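You operate a simulated robot arm through the tools that you are given. There is no shell and no other tool. Be economical: measure what you need, move in short steps, check, and stop when the job is done.

Carry out the task below with a simulated robot arm. There is one attempt and no reset: what you move stays moved.

TASK
Put the 19 mm hose gland from the wash bench top on top of the oiler block and the 22 mm hose gland on top of the brown corner block.
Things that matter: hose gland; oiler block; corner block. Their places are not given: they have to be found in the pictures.

It is judged by the outcome, as a careful person would: the job done as asked, and still so three seconds after it is handed in. It fails if anything else is knocked over, pushed out of place, dropped, spilled or broken.

THE ROBOT
A 6-joint arm with a two-finger parallel gripper, fixed in place. Base frame: the origin is at the foot of the arm, x ahead of it, y to its left, z up; the work surface is at about z = 780. Lengths are in mm, angles in rad, forces in N, time in s.
With the tool pointing down near the work surface it reaches from about 240 to 640 mm from the base axis. Its first joint turns from -1.152 to 1.152 rad. Payload 2.7 kg.
Tool frame: the origin (TCP) lies between the finger pads and is the grasp point; the fingertips stand 23 mm ahead of it; z points along the fingers, y is the line along which they close. The gripper opens to 94 mm. The fingers are 38 mm wide and 10 mm thick; the gripper's body (54 by 96 mm) begins 39 mm behind the TCP.
Orientation is that of the tool frame in the base frame, as a unit quaternion [w, x, y, z]. With the fingers straight down and closing along the base's y, the tool's x points along the base's -x, its y along +y and its z along -z.

THE INTERFACE
- The arm moves only by the tool arm_command. Its argument "moves" is a list of rows, each a list of 6 numbers: the shift along the tool's x, y, z in cm, then the turn, a rotation vector about the tool's x, y, z in rad. In form: [[tx, ty, tz, rx, ry, rz], ...]. A call has 1 to 12 rows; each row shifts and turns the commanded pose from where the row before left it, along the tool's axes as they then stand. "jaw" is the gripper command, from -1 (fully open) to 1 (shut), values between in proportion, set as the call begins (left out, the last holds). A row lasts 0.2 s, in which the tool goes at most 50 mm and 0.15 rad; a call with a longer step from one row to the next is refused whole, and so is a gripper value outside its range. A pose out of reach is approached as far as the arm can. The call stops where the force on the tool passes 40 N (or 10 N more than at its start, if that is more) or the arm is blocked; 0.2 s more then pass. The fingers move at their own pace (about 45 mm/s each) and stop on an object; they squeeze with about 43 N. The grip force told is the motor's: it shows also when the fingers shut on nothing. Time passes only in rows, and 0.2 s behind the last, so rows that do not move let the fingers close. It gives the time, the measured TCP pose, the force on the tool (base axes), the opening and the grip force at its end, in the units of the frame above (readings bear some noise).
- Cameras (640 x 400 px; columns grow to the right, rows downward): "scene" is fixed at [90, -451.9, 1396.7]; the picture's right is [0.58, -0.81, 0.00], its down [-0.50, -0.36, -0.79] and it looks along [0.64, 0.46, -0.62] (base axes); focal length 358 px, centre (320, 200). "wrist" rides on the gripper at [-39, 0, -44] in the tool frame; the picture's right is [0.00, -1.00, 0.00], its down [0.97, 0.00, -0.24] and it looks along [0.24, 0.00, 0.97] (tool axes); focal length 218 px, centre (320, 200).
- grab_frame(camera): a new picture of that camera. No time passes.
- point_at(camera, pixels): for up to 12 pixels [column, row] of the newest picture of that camera ("zoom" is the newest enlarged one), the place [x, y, z] in the base frame of the surface seen there, good to about 2 mm. No time passes.
- inspect(camera, box): a new picture of the part [left, top, right, bottom] of that camera's present view, enlarged. No time passes.
- close_job(): hands the job in; it is judged then, once.

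Work in short steps. Measure before you move; look again where a grasp or a placing could have gone wrong, and mend it. You have 60 turns and 20 pictures in all, the two below and enlarged ones among them. Open the gripper and draw the arm clear of the work before you hand the job in, unless the task says otherwise; then end with one line.

The tools are called as name(argument=value, ...) on one line, values as JSON. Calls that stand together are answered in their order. arm_command: Moves the arm, as the interface text tells. Its arguments: {"type":"object","properties":{"moves":{"type":"array","items":{"type":"array","items":{"type":"number"}}},"jaw":{"type":"number"}},"required":["moves"]} The other tools are called the same way: grab_frame (camera) takes a picture; point_at (camera, pixels) gives the place of the surface under pixels of a picture; inspect (camera, box) takes an enlarged picture of a part of a camera's view; close_job () hands the job in.

At the start:

```text
time: 0.0
position: [445.4, -2.9, 1019.1]
tool_rot: [0.0, 0.001, 1.0, 0.001]
contact_force: [0.1, 0.6, 0.8]
grip_width: 94.1
finger_force: 0.1
```

scene: 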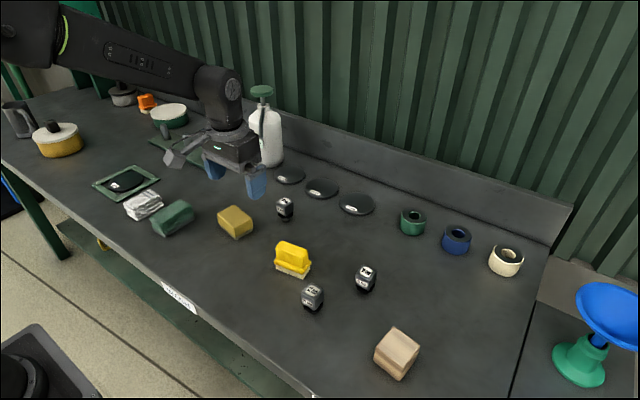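
wrist: 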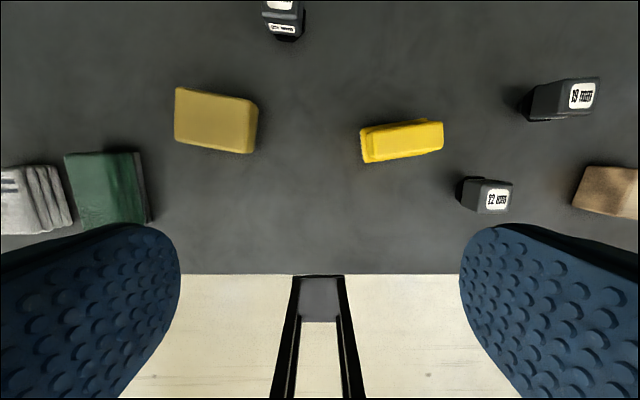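

I see three small dark labelled parts near scene (285,208), (365,278) and (312,297), and several block-like things. I'll enlarge these to read the labels.

inspect(camera="scene", box=[260, 180, 440, 390])

inspect(camera="scene", box=[80, 140, 300, 280])

inspect(camera="wrist", box=[440, 50, 640, 230])

```text
1.90 times, centred on (350, 285) of scene
```

zoom: 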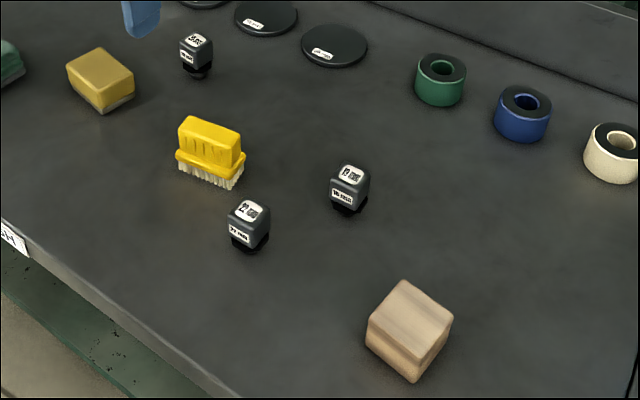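

```text
2.86 times, centred on (190, 210) of scene
```

zoom: 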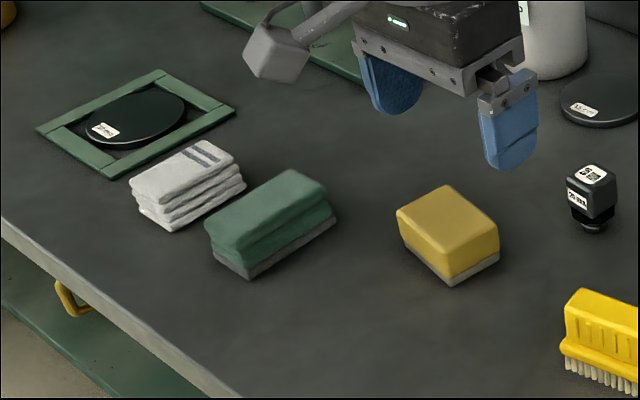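

```text
2.22 times, centred on (540, 140) of wrist
```

zoom: 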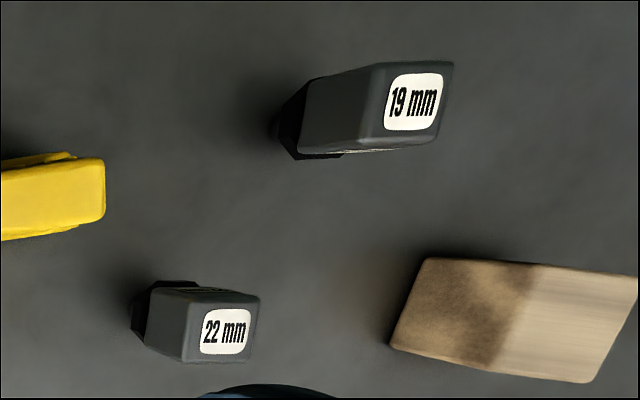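

The 19 mm gland is at scene (365,278) and the 22 mm one at (312,297). Which blocks are meant is not clear yet, so I measure the candidates and look at the rest of the bench.

inspect(camera="scene", box=[0, 70, 300, 260])

point_at(camera="scene", pixels=[[365, 270], [312, 290], [285, 201], [235, 215], [172, 212], [142, 200], [398, 343], [292, 248], [413, 213], [457, 232], [507, 250], [172, 158]])

point_at(camera="wrist", pixels=[[620, 200], [215, 120], [105, 190], [490, 200], [565, 100], [320, 300]])

```text
2.11 times, centred on (150, 165) of scene
```

zoom: 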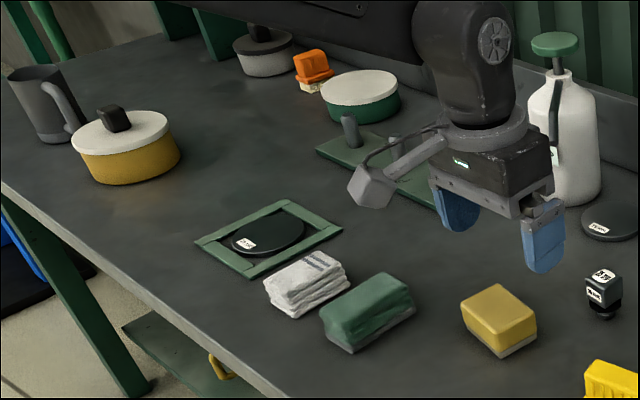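

```text
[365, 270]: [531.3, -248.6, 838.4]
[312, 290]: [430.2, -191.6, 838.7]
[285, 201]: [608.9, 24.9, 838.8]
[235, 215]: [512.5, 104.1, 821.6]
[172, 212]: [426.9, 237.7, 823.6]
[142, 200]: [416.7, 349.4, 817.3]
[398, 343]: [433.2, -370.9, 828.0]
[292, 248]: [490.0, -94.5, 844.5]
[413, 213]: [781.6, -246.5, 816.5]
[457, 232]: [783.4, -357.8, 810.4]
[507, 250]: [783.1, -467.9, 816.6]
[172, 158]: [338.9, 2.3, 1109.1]
```

```text
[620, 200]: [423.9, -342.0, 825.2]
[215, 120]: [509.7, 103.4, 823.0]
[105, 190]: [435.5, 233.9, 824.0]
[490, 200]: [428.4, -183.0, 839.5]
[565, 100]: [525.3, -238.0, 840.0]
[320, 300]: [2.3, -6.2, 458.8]
```

The candidates are the tan block (430,-368), the mustard block (511,104) and the green block (430,236). I enlarge each of them strongly, looking for marks that tell them apart.

inspect(camera="scene", box=[360, 310, 440, 390])

inspect(camera="scene", box=[140, 190, 265, 250])

```text
5.00 times, centred on (400, 350) of scene
```

zoom: 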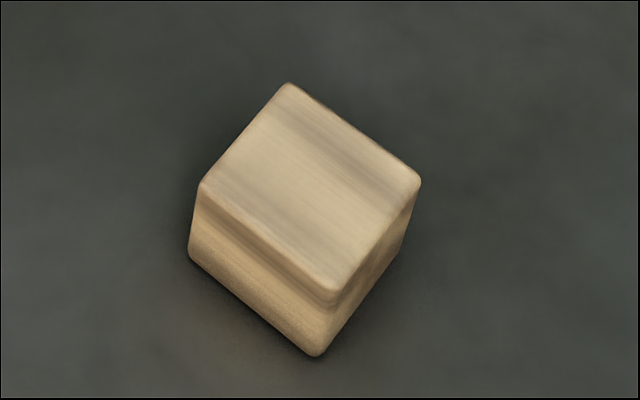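

```text
5.12 times, centred on (202, 220) of scene
```

zoom: 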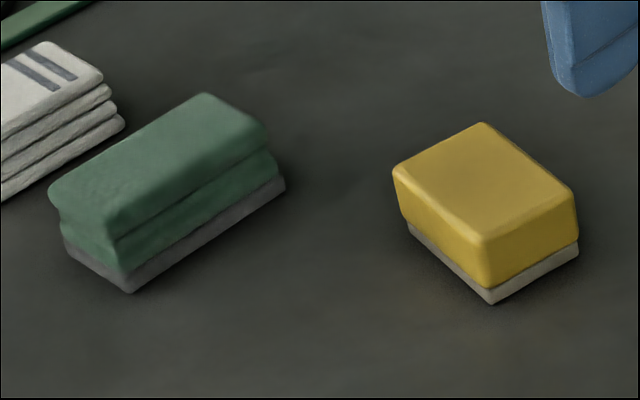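

The tan wooden block fits "brown corner block". The green and mustard blocks both have grey pads, so I look at their hidden +x/+y sides from the wrist camera.

arm_command(moves=[[-2.3, 3.8, 1.2, 0, 0, 0], [-2.3, 3.8, 1.2, 0, 0, 0], [-2.3, 3.8, 1.2, 0, 0, 0], [-2.3, 3.8, 1.2, 0, 0, 0], [-2.3, 3.8, 1.2, 0, 0, 0], [0, 0, 0, 0, 0, 0]], jaw=-1)

grab_frame(camera="wrist")

```text
time: 1.4
position: [560.0, 189.8, 959.2]
tool_rot: [0.001, 0.0, 1.0, 0.0]
contact_force: [1.0, 0.0, -0.6]
grip_width: 94.0
finger_force: 0.1
```

```text
11 pictures are left
```

wrist: 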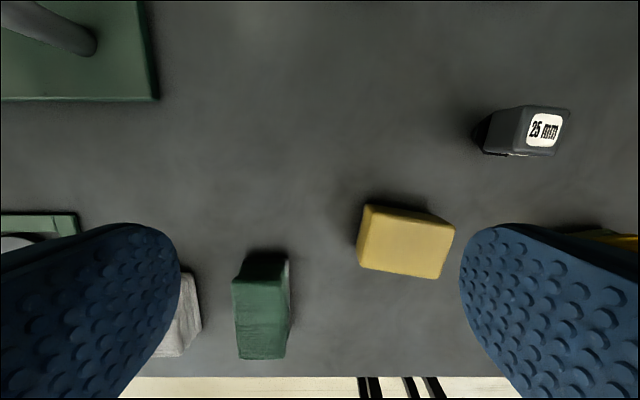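

The third gland reads 25 mm, so the 19 and 22 are unique. I enlarge the two padded blocks in this view.

inspect(camera="wrist", box=[210, 190, 470, 370])

```text
2.22 times, centred on (340, 280) of wrist
```

zoom: 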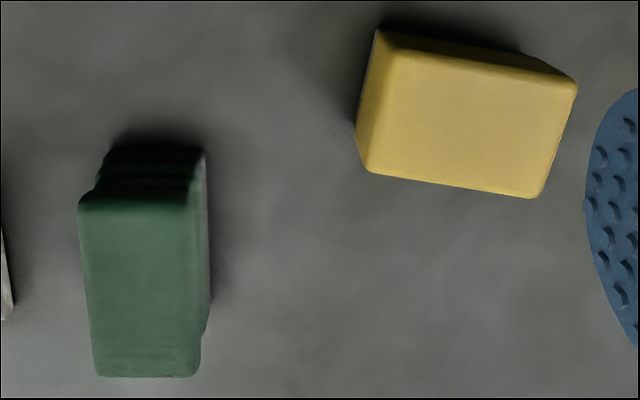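

No marks on either. I measure the outlines of all three blocks, because their shapes and sizes may tell them apart.

point_at(camera="zoom", pixels=[[388, 62], [565, 90], [528, 188], [375, 162], [465, 120], [90, 212], [192, 212], [190, 365], [105, 368], [145, 290], [150, 180]])

point_at(camera="scene", pixels=[[394, 329], [418, 346.5], [402, 367], [378, 347.5], [398, 347], [384, 355], [384, 362], [396, 372], [396, 378], [412, 366]])

```text
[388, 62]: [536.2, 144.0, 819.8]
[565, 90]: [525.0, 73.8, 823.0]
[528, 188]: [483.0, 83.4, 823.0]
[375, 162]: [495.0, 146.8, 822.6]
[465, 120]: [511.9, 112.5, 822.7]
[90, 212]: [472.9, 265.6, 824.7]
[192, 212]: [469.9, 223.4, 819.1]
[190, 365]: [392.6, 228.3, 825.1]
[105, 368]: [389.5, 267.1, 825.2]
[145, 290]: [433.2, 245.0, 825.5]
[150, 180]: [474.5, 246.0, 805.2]
```

```text
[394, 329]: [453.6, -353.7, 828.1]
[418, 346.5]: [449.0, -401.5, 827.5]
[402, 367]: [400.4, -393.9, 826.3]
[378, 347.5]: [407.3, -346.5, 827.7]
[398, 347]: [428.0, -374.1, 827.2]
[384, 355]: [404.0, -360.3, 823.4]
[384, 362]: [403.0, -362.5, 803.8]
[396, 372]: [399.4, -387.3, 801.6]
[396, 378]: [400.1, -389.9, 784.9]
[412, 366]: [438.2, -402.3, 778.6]
```

The tan block is a 50 mm wooden cube. I take very strong enlargements of the green and mustard blocks and their pads to settle which is the oiler.

inspect(camera="scene", box=[148, 198, 200, 238])

inspect(camera="scene", box=[212, 202, 258, 242])

```text
10.00 times, centred on (174, 218) of scene
```

zoom: 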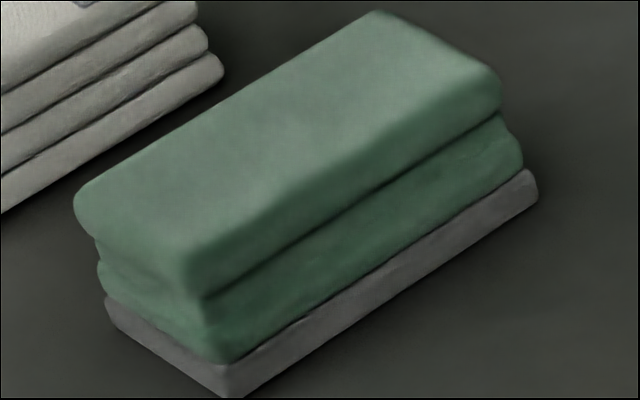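

```text
10.00 times, centred on (235, 222) of scene
```

zoom: 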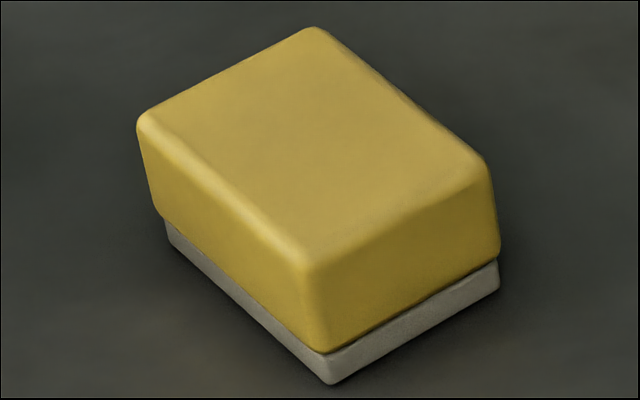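

The green block has the waisted shape and dark sole of a sanding block. The mustard block's pale felt sole fits an oil applicator, so I take it as the oiler block and the brown wooden cube as the corner block. Next I move above the 19 mm gland at about (528,-243).

arm_command(moves=[[0.3, -4.3, 0.2, 0, 0, 0], [0.3, -4.3, 0.2, 0, 0, 0], [0.3, -4.3, 0.2, 0, 0, 0], [0.3, -4.3, 0.2, 0, 0, 0], [0.3, -4.3, 0.2, 0, 0, 0], [0.3, -4.3, 0.2, 0, 0, 0], [0.3, -4.3, 0.2, 0, 0, 0], [0.3, -4.3, 0.2, 0, 0, 0], [0.4, -4.4, 0.2, 0, 0, 0], [0.4, -4.4, 0.2, 0, 0, 0], [0, 0, 0, 0, 0, 0]], jaw=-1)

grab_frame(camera="wrist")

```text
time: 3.8
position: [529.0, -249.4, 939.2]
tool_rot: [0.0, 0.0, 1.0, 0.0]
contact_force: [0.3, 0.5, -0.6]
grip_width: 94.1
finger_force: 0.0
```

```text
7 pictures are left
```

wrist: 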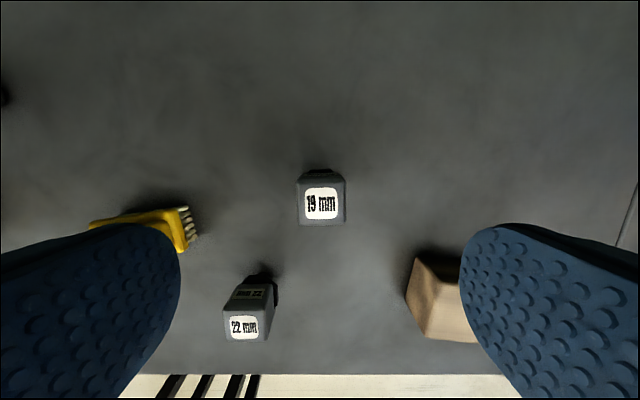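

The 19 mm gland stands almost square to the fingers at (322,203). I measure its edges and those of the 22 mm gland.

point_at(camera="wrist", pixels=[[300, 183], [344, 182], [344, 222], [301, 223], [322, 204], [322, 174], [226, 318], [267, 318], [263, 338], [226, 339], [245, 328], [278, 295]])

```text
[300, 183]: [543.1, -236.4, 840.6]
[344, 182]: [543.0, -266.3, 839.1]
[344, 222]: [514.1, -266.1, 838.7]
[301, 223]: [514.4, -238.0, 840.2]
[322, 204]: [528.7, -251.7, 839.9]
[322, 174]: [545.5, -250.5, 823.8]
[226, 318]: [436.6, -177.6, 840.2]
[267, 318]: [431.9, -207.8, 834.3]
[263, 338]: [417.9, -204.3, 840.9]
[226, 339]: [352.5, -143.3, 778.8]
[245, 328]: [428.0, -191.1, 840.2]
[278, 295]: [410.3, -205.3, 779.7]
```

The 19 mm gland's top is about 32 mm square at (528.7,-251.7), top z 840. I go down to z 824 and close.

arm_command(moves=[[0, -0.22, 3.5, 0, 0, 0], [0, 0, 3.5, 0, 0, 0], [0, 0, 2.5, 0, 0, 0], [0, 0, 2.0, 0, 0, 0], [0, 0, 0, 0, 0, 0]], jaw=-1)

arm_command(moves=[[0, 0, 0, 0, 0, 0], [0, 0, 0, 0, 0, 0], [0, 0, 0, 0, 0, 0], [0, 0, 0, 0, 0, 0], [0, 0, 0, 0, 0, 0]], jaw=1)

```text
time: 5.0
position: [528.8, -248.2, 824.1]
tool_rot: [0.001, 0.0, 1.0, 0.0]
contact_force: [-0.2, 0.8, 0.2]
grip_width: 93.8
finger_force: 0.0
```

```text
time: 6.2
position: [529.0, -247.1, 825.7]
tool_rot: [0.0, 0.001, 1.0, 0.0]
contact_force: [-0.3, 0.0, -0.2]
grip_width: 37.1
finger_force: 43.1
```

It is gripped (37 mm opening, 43 N). I lift and carry it to above the mustard block's centre at (510,111).

arm_command(moves=[[0, 0, -2, 0, 0, 0], [0, 0, -3.5, 0, 0, 0], [0, 0, -3.5, 0, 0, 0], [0, 0, -3.0, 0, 0, 0], [0.23, 4.47, 0, 0, 0, 0], [0.23, 4.47, 0, 0, 0, 0], [0.23, 4.47, 0, 0, 0, 0], [0.23, 4.47, 0, 0, 0, 0], [0.23, 4.47, 0, 0, 0, 0], [0.23, 4.47, 0, 0, 0, 0], [0.23, 4.47, 0, 0, 0, 0], [0.23, 4.47, 0, 0, 0, 0]])

arm_command(moves=[[0, 0, 0, 0, 0, 0], [0, 0, 2.5, 0, 0, 0], [0, 0, 2, 0, 0, 0], [0, 0, 0, 0, 0, 0]])

grab_frame(camera="scene")

```text
time: 8.8
position: [508.8, 109.5, 944.2]
tool_rot: [0.001, 0.0, 1.0, 0.0]
contact_force: [0.5, 0.1, -1.3]
grip_width: 37.4
finger_force: 43.2
```

```text
time: 9.8
position: [510.6, 110.1, 898.9]
tool_rot: [0.0, 0.0, 1.0, 0.0]
contact_force: [0.3, -0.2, -1.5]
grip_width: 37.3
finger_force: 43.6
```

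```text
6 pictures are left
```

scene: 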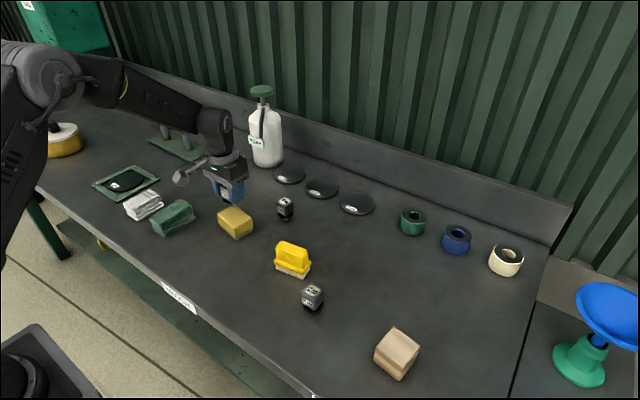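

The gland hangs over the block with about 31 mm to go. I lower most of it, then continue in small steps until it touches.

arm_command(moves=[[0, 0, 2.0, 0, 0, 0], [0, 0, 0.8, 0, 0, 0], [0, 0, 0.2, 0, 0, 0], [0, 0, 0.1, 0, 0, 0], [0, 0, 0, 0, 0, 0]])

```text
time: 11.0
position: [510.4, 110.3, 869.0]
tool_rot: [0.001, -0.001, 1.0, 0.0]
contact_force: [-1.2, 1.0, 5.6]
grip_width: 37.1
finger_force: 42.5
```

Contact is felt (about +6 N). I release and rise straight up.

arm_command(moves=[[0, 0, 0, 0, 0, 0], [0, 0, 0, 0, 0, 0], [0, 0, 0, 0, 0, 0], [0, 0, 0, 0, 0, 0]], jaw=-1)

arm_command(moves=[[0, 0, -2, 0, 0, 0], [0, 0, -3.5, 0, 0, 0], [0, 0, -3.5, 0, 0, 0], [0.8, -4.4, 0, 0, 0, 0], [1.2, -4.4, 0, 0, 0, 0], [1.2, -4.4, 0, 0, 0, 0], [1.2, -4.4, 0, 0, 0, 0], [1.2, -4.4, 0, 0, 0, 0], [1.2, -4.4, 0, 0, 0, 0], [1.2, -3.9, 0, 0, 0, 0], [0, 0, 0, 0, 0, 0]])

grab_frame(camera="scene")

grab_frame(camera="wrist")

```text
time: 12.0
position: [509.1, 109.5, 868.5]
tool_rot: [0.0, 0.0, 1.0, -0.001]
contact_force: [0.0, -0.6, 0.2]
grip_width: 94.0
finger_force: 0.0
```

```text
time: 14.4
position: [431.6, -192.0, 957.1]
tool_rot: [0.0, 0.0, 1.0, 0.001]
contact_force: [0.4, -0.9, -0.1]
grip_width: 93.8
finger_force: 0.1
```

```text
5 pictures are left
```

scene: 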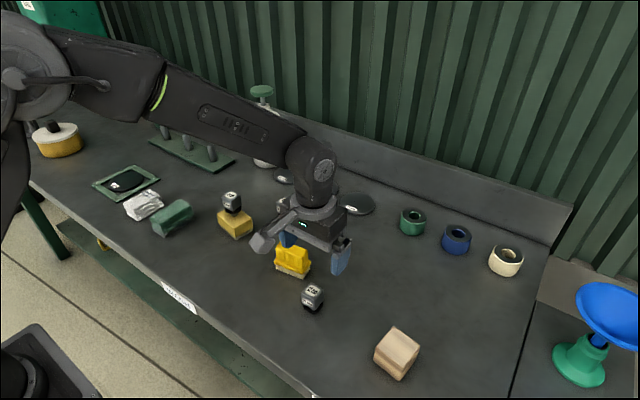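

```text
4 pictures are left
```

wrist: 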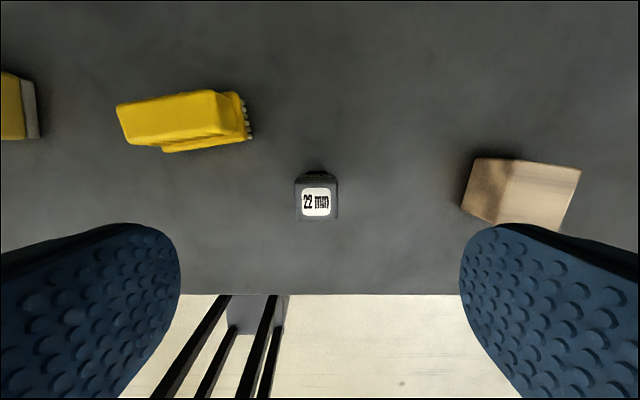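

The 19 mm gland stands upright on the mustard block at scene (231,203). The 22 mm gland is below the gripper at (317,200), so I measure it and the wooden block.

point_at(camera="wrist", pixels=[[297, 184], [335, 183], [336, 218], [297, 219], [317, 202], [515, 165], [575, 172], [557, 225], [505, 220], [540, 195], [140, 108]])

point_at(camera="scene", pixels=[[231, 195], [235, 230], [312, 290], [398, 347]])

```text
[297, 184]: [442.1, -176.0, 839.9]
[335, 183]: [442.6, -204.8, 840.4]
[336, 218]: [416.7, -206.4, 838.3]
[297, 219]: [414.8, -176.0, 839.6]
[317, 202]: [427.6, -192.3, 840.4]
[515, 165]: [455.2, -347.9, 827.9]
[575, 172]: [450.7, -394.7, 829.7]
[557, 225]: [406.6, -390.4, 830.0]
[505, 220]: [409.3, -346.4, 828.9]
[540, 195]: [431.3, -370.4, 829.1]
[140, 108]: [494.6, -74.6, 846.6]
```

```text
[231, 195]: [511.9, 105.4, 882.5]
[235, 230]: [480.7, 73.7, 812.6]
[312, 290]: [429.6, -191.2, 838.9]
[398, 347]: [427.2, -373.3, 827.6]
```

The 22 mm gland's centre is (428.5,-191) with its top at 840. I go down to z 824 and close.

arm_command(moves=[[0.1, 0.1, 4.0, 0, 0, 0], [0, 0, 4.0, 0, 0, 0], [0, 0, 3.0, 0, 0, 0], [0, 0, 2.4, 0, 0, 0], [0, 0, 0, 0, 0, 0]], jaw=-1)

arm_command(moves=[[0, 0, 0, 0, 0, 0], [0, 0, 0, 0, 0, 0], [0, 0, 0, 0, 0, 0], [0, 0, 0, 0, 0, 0], [0, 0, 0, 0, 0, 0]], jaw=1)

```text
time: 15.6
position: [433.2, -192.5, 827.0]
tool_rot: [0.0, -0.001, 1.0, 0.0]
contact_force: [0.2, 0.9, -0.9]
grip_width: 94.0
finger_force: 0.1
```

```text
time: 16.8
position: [432.0, -192.2, 825.6]
tool_rot: [0.0, 0.0, 1.0, 0.0]
contact_force: [-0.1, 0.8, 0.2]
grip_width: 37.1
finger_force: 43.1
```

Gripped (37 mm). I lift, carry it 180 mm towards -y over the wooden cube's centre (429.5,-371.5), and lower it to just above.

arm_command(moves=[[0, 0, -2, 0, 0, 0], [0, 0, -3.5, 0, 0, 0], [0, 0, -4, 0, 0, 0], [-0.1, -4.5, 0, 0, 0, 0], [0, -4.5, 0, 0, 0, 0], [0, -4.5, 0, 0, 0, 0], [0, -4.5, 0, 0, 0, 0], [0, 0, 0, 0, 0, 0], [0, 0, 2.5, 0, 0, 0], [0, 0, 1.5, 0, 0, 0], [0, 0, 0, 0, 0, 0]])

inspect(camera="scene", box=[330, 250, 470, 390])

```text
time: 19.2
position: [429.2, -372.4, 878.1]
tool_rot: [0.0, 0.0, 1.0, -0.001]
contact_force: [0.1, 0.0, -1.3]
grip_width: 37.5
finger_force: 43.7
```

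```text
2.86 times, centred on (400, 320) of scene
```

zoom: 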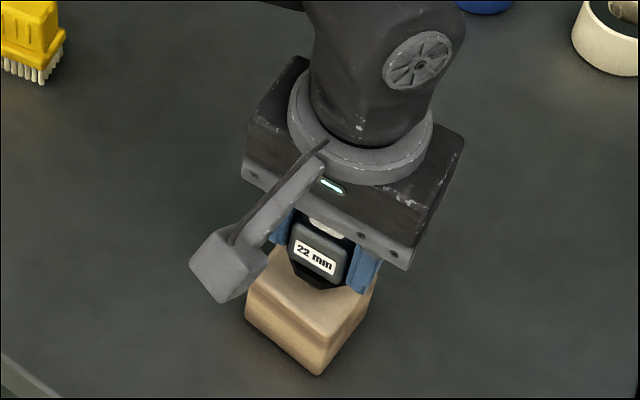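

The 22 mm gland is centred just above the cube. I lower the last few millimetres in small steps.

arm_command(moves=[[0, 0, 0.4, 0, 0, 0], [0, 0, 0.2, 0, 0, 0], [0, 0, 0, 0, 0, 0]])

```text
time: 20.0
position: [430.0, -372.4, 875.6]
tool_rot: [0.003, 0.001, 1.0, -0.002]
contact_force: [-9.1, 6.1, 34.5]
grip_width: 37.3
finger_force: 42.7
```

It is pressed down at 34 N, more than needed. I back off about 1.5 mm before releasing.

arm_command(moves=[[0, 0, -0.15, 0, 0, 0], [0, 0, 0, 0, 0, 0]])

```text
time: 20.6
position: [430.7, -372.5, 875.7]
tool_rot: [0.002, 0.0, 1.0, -0.002]
contact_force: [-2.1, 1.7, 24.9]
grip_width: 37.3
finger_force: 42.7
```

arm_command(moves=[[0, 0, -0.2, 0, 0, 0], [0, 0, 0, 0, 0, 0]])

```text
time: 21.2
position: [430.0, -372.9, 877.1]
tool_rot: [0.001, -0.001, 1.0, 0.0]
contact_force: [4.4, -1.3, 11.9]
grip_width: 37.2
finger_force: 43.2
```

The force is down to 12 N. I back off a little further, then open and rise.

arm_command(moves=[[0, 0, -0.1, 0, 0, 0], [0, 0, 0, 0, 0, 0]])

arm_command(moves=[[0, 0, 0, 0, 0, 0], [0, 0, 0, 0, 0, 0], [0, 0, 0, 0, 0, 0], [0, 0, 0, 0, 0, 0]], jaw=-1)

arm_command(moves=[[0, 0, -2, 0, 0, 0], [0, 0, -4, 0, 0, 0], [0, 0, -4, 0, 0, 0], [0, 0, -4, 0, 0, 0], [0, 4.5, 0, 0, 0, 0], [0, 4.5, 0, 0, 0, 0], [0, 4.5, 0, 0, 0, 0], [0, 4.5, 0, 0, 0, 0], [0, 4.5, 0, 0, 0, 0], [0, 4.5, 0, 0, 0, 0], [0, 4.5, 0, 0, 0, 0], [0, 0, 0, 0, 0, 0]])

grab_frame(camera="scene")

```text
time: 21.8
position: [428.2, -373.1, 876.1]
tool_rot: [-0.002, 0.0, 1.0, 0.002]
contact_force: [0.7, -0.8, 1.7]
grip_width: 37.5
finger_force: 43.3
```

```text
time: 22.8
position: [429.3, -372.3, 876.8]
tool_rot: [-0.001, 0.001, 1.0, 0.0]
contact_force: [1.0, 0.7, -1.1]
grip_width: 93.9
finger_force: 0.1
```

```text
time: 25.4
position: [429.2, -56.3, 1018.2]
tool_rot: [0.0, 0.0, 1.0, 0.0]
contact_force: [-0.2, 0.6, 0.4]
grip_width: 94.1
finger_force: 0.0
```

```text
2 pictures are left
```

scene: 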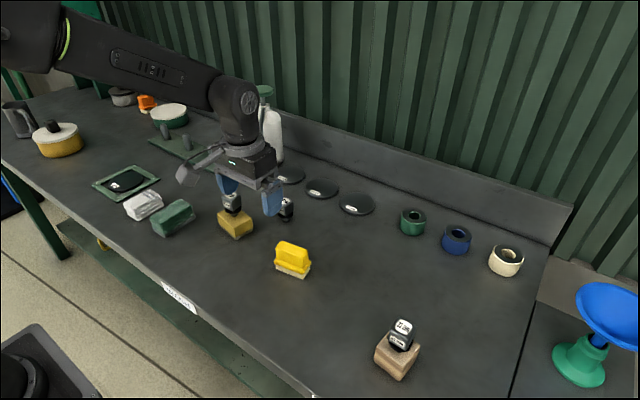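

Both glands stand upright on their blocks, at scene (231,203) and (401,335). The gripper is open and clear, and nothing else has moved, so I hand in.

close_job()

```text
The job is handed in.
```

The 19 mm gland is on the mustard block and the 22 mm gland is on the brown wooden cube, both upright; no block was labelled, so taking the mustard one (pale felt sole) rather than the green one as the oiler block was my judgement.
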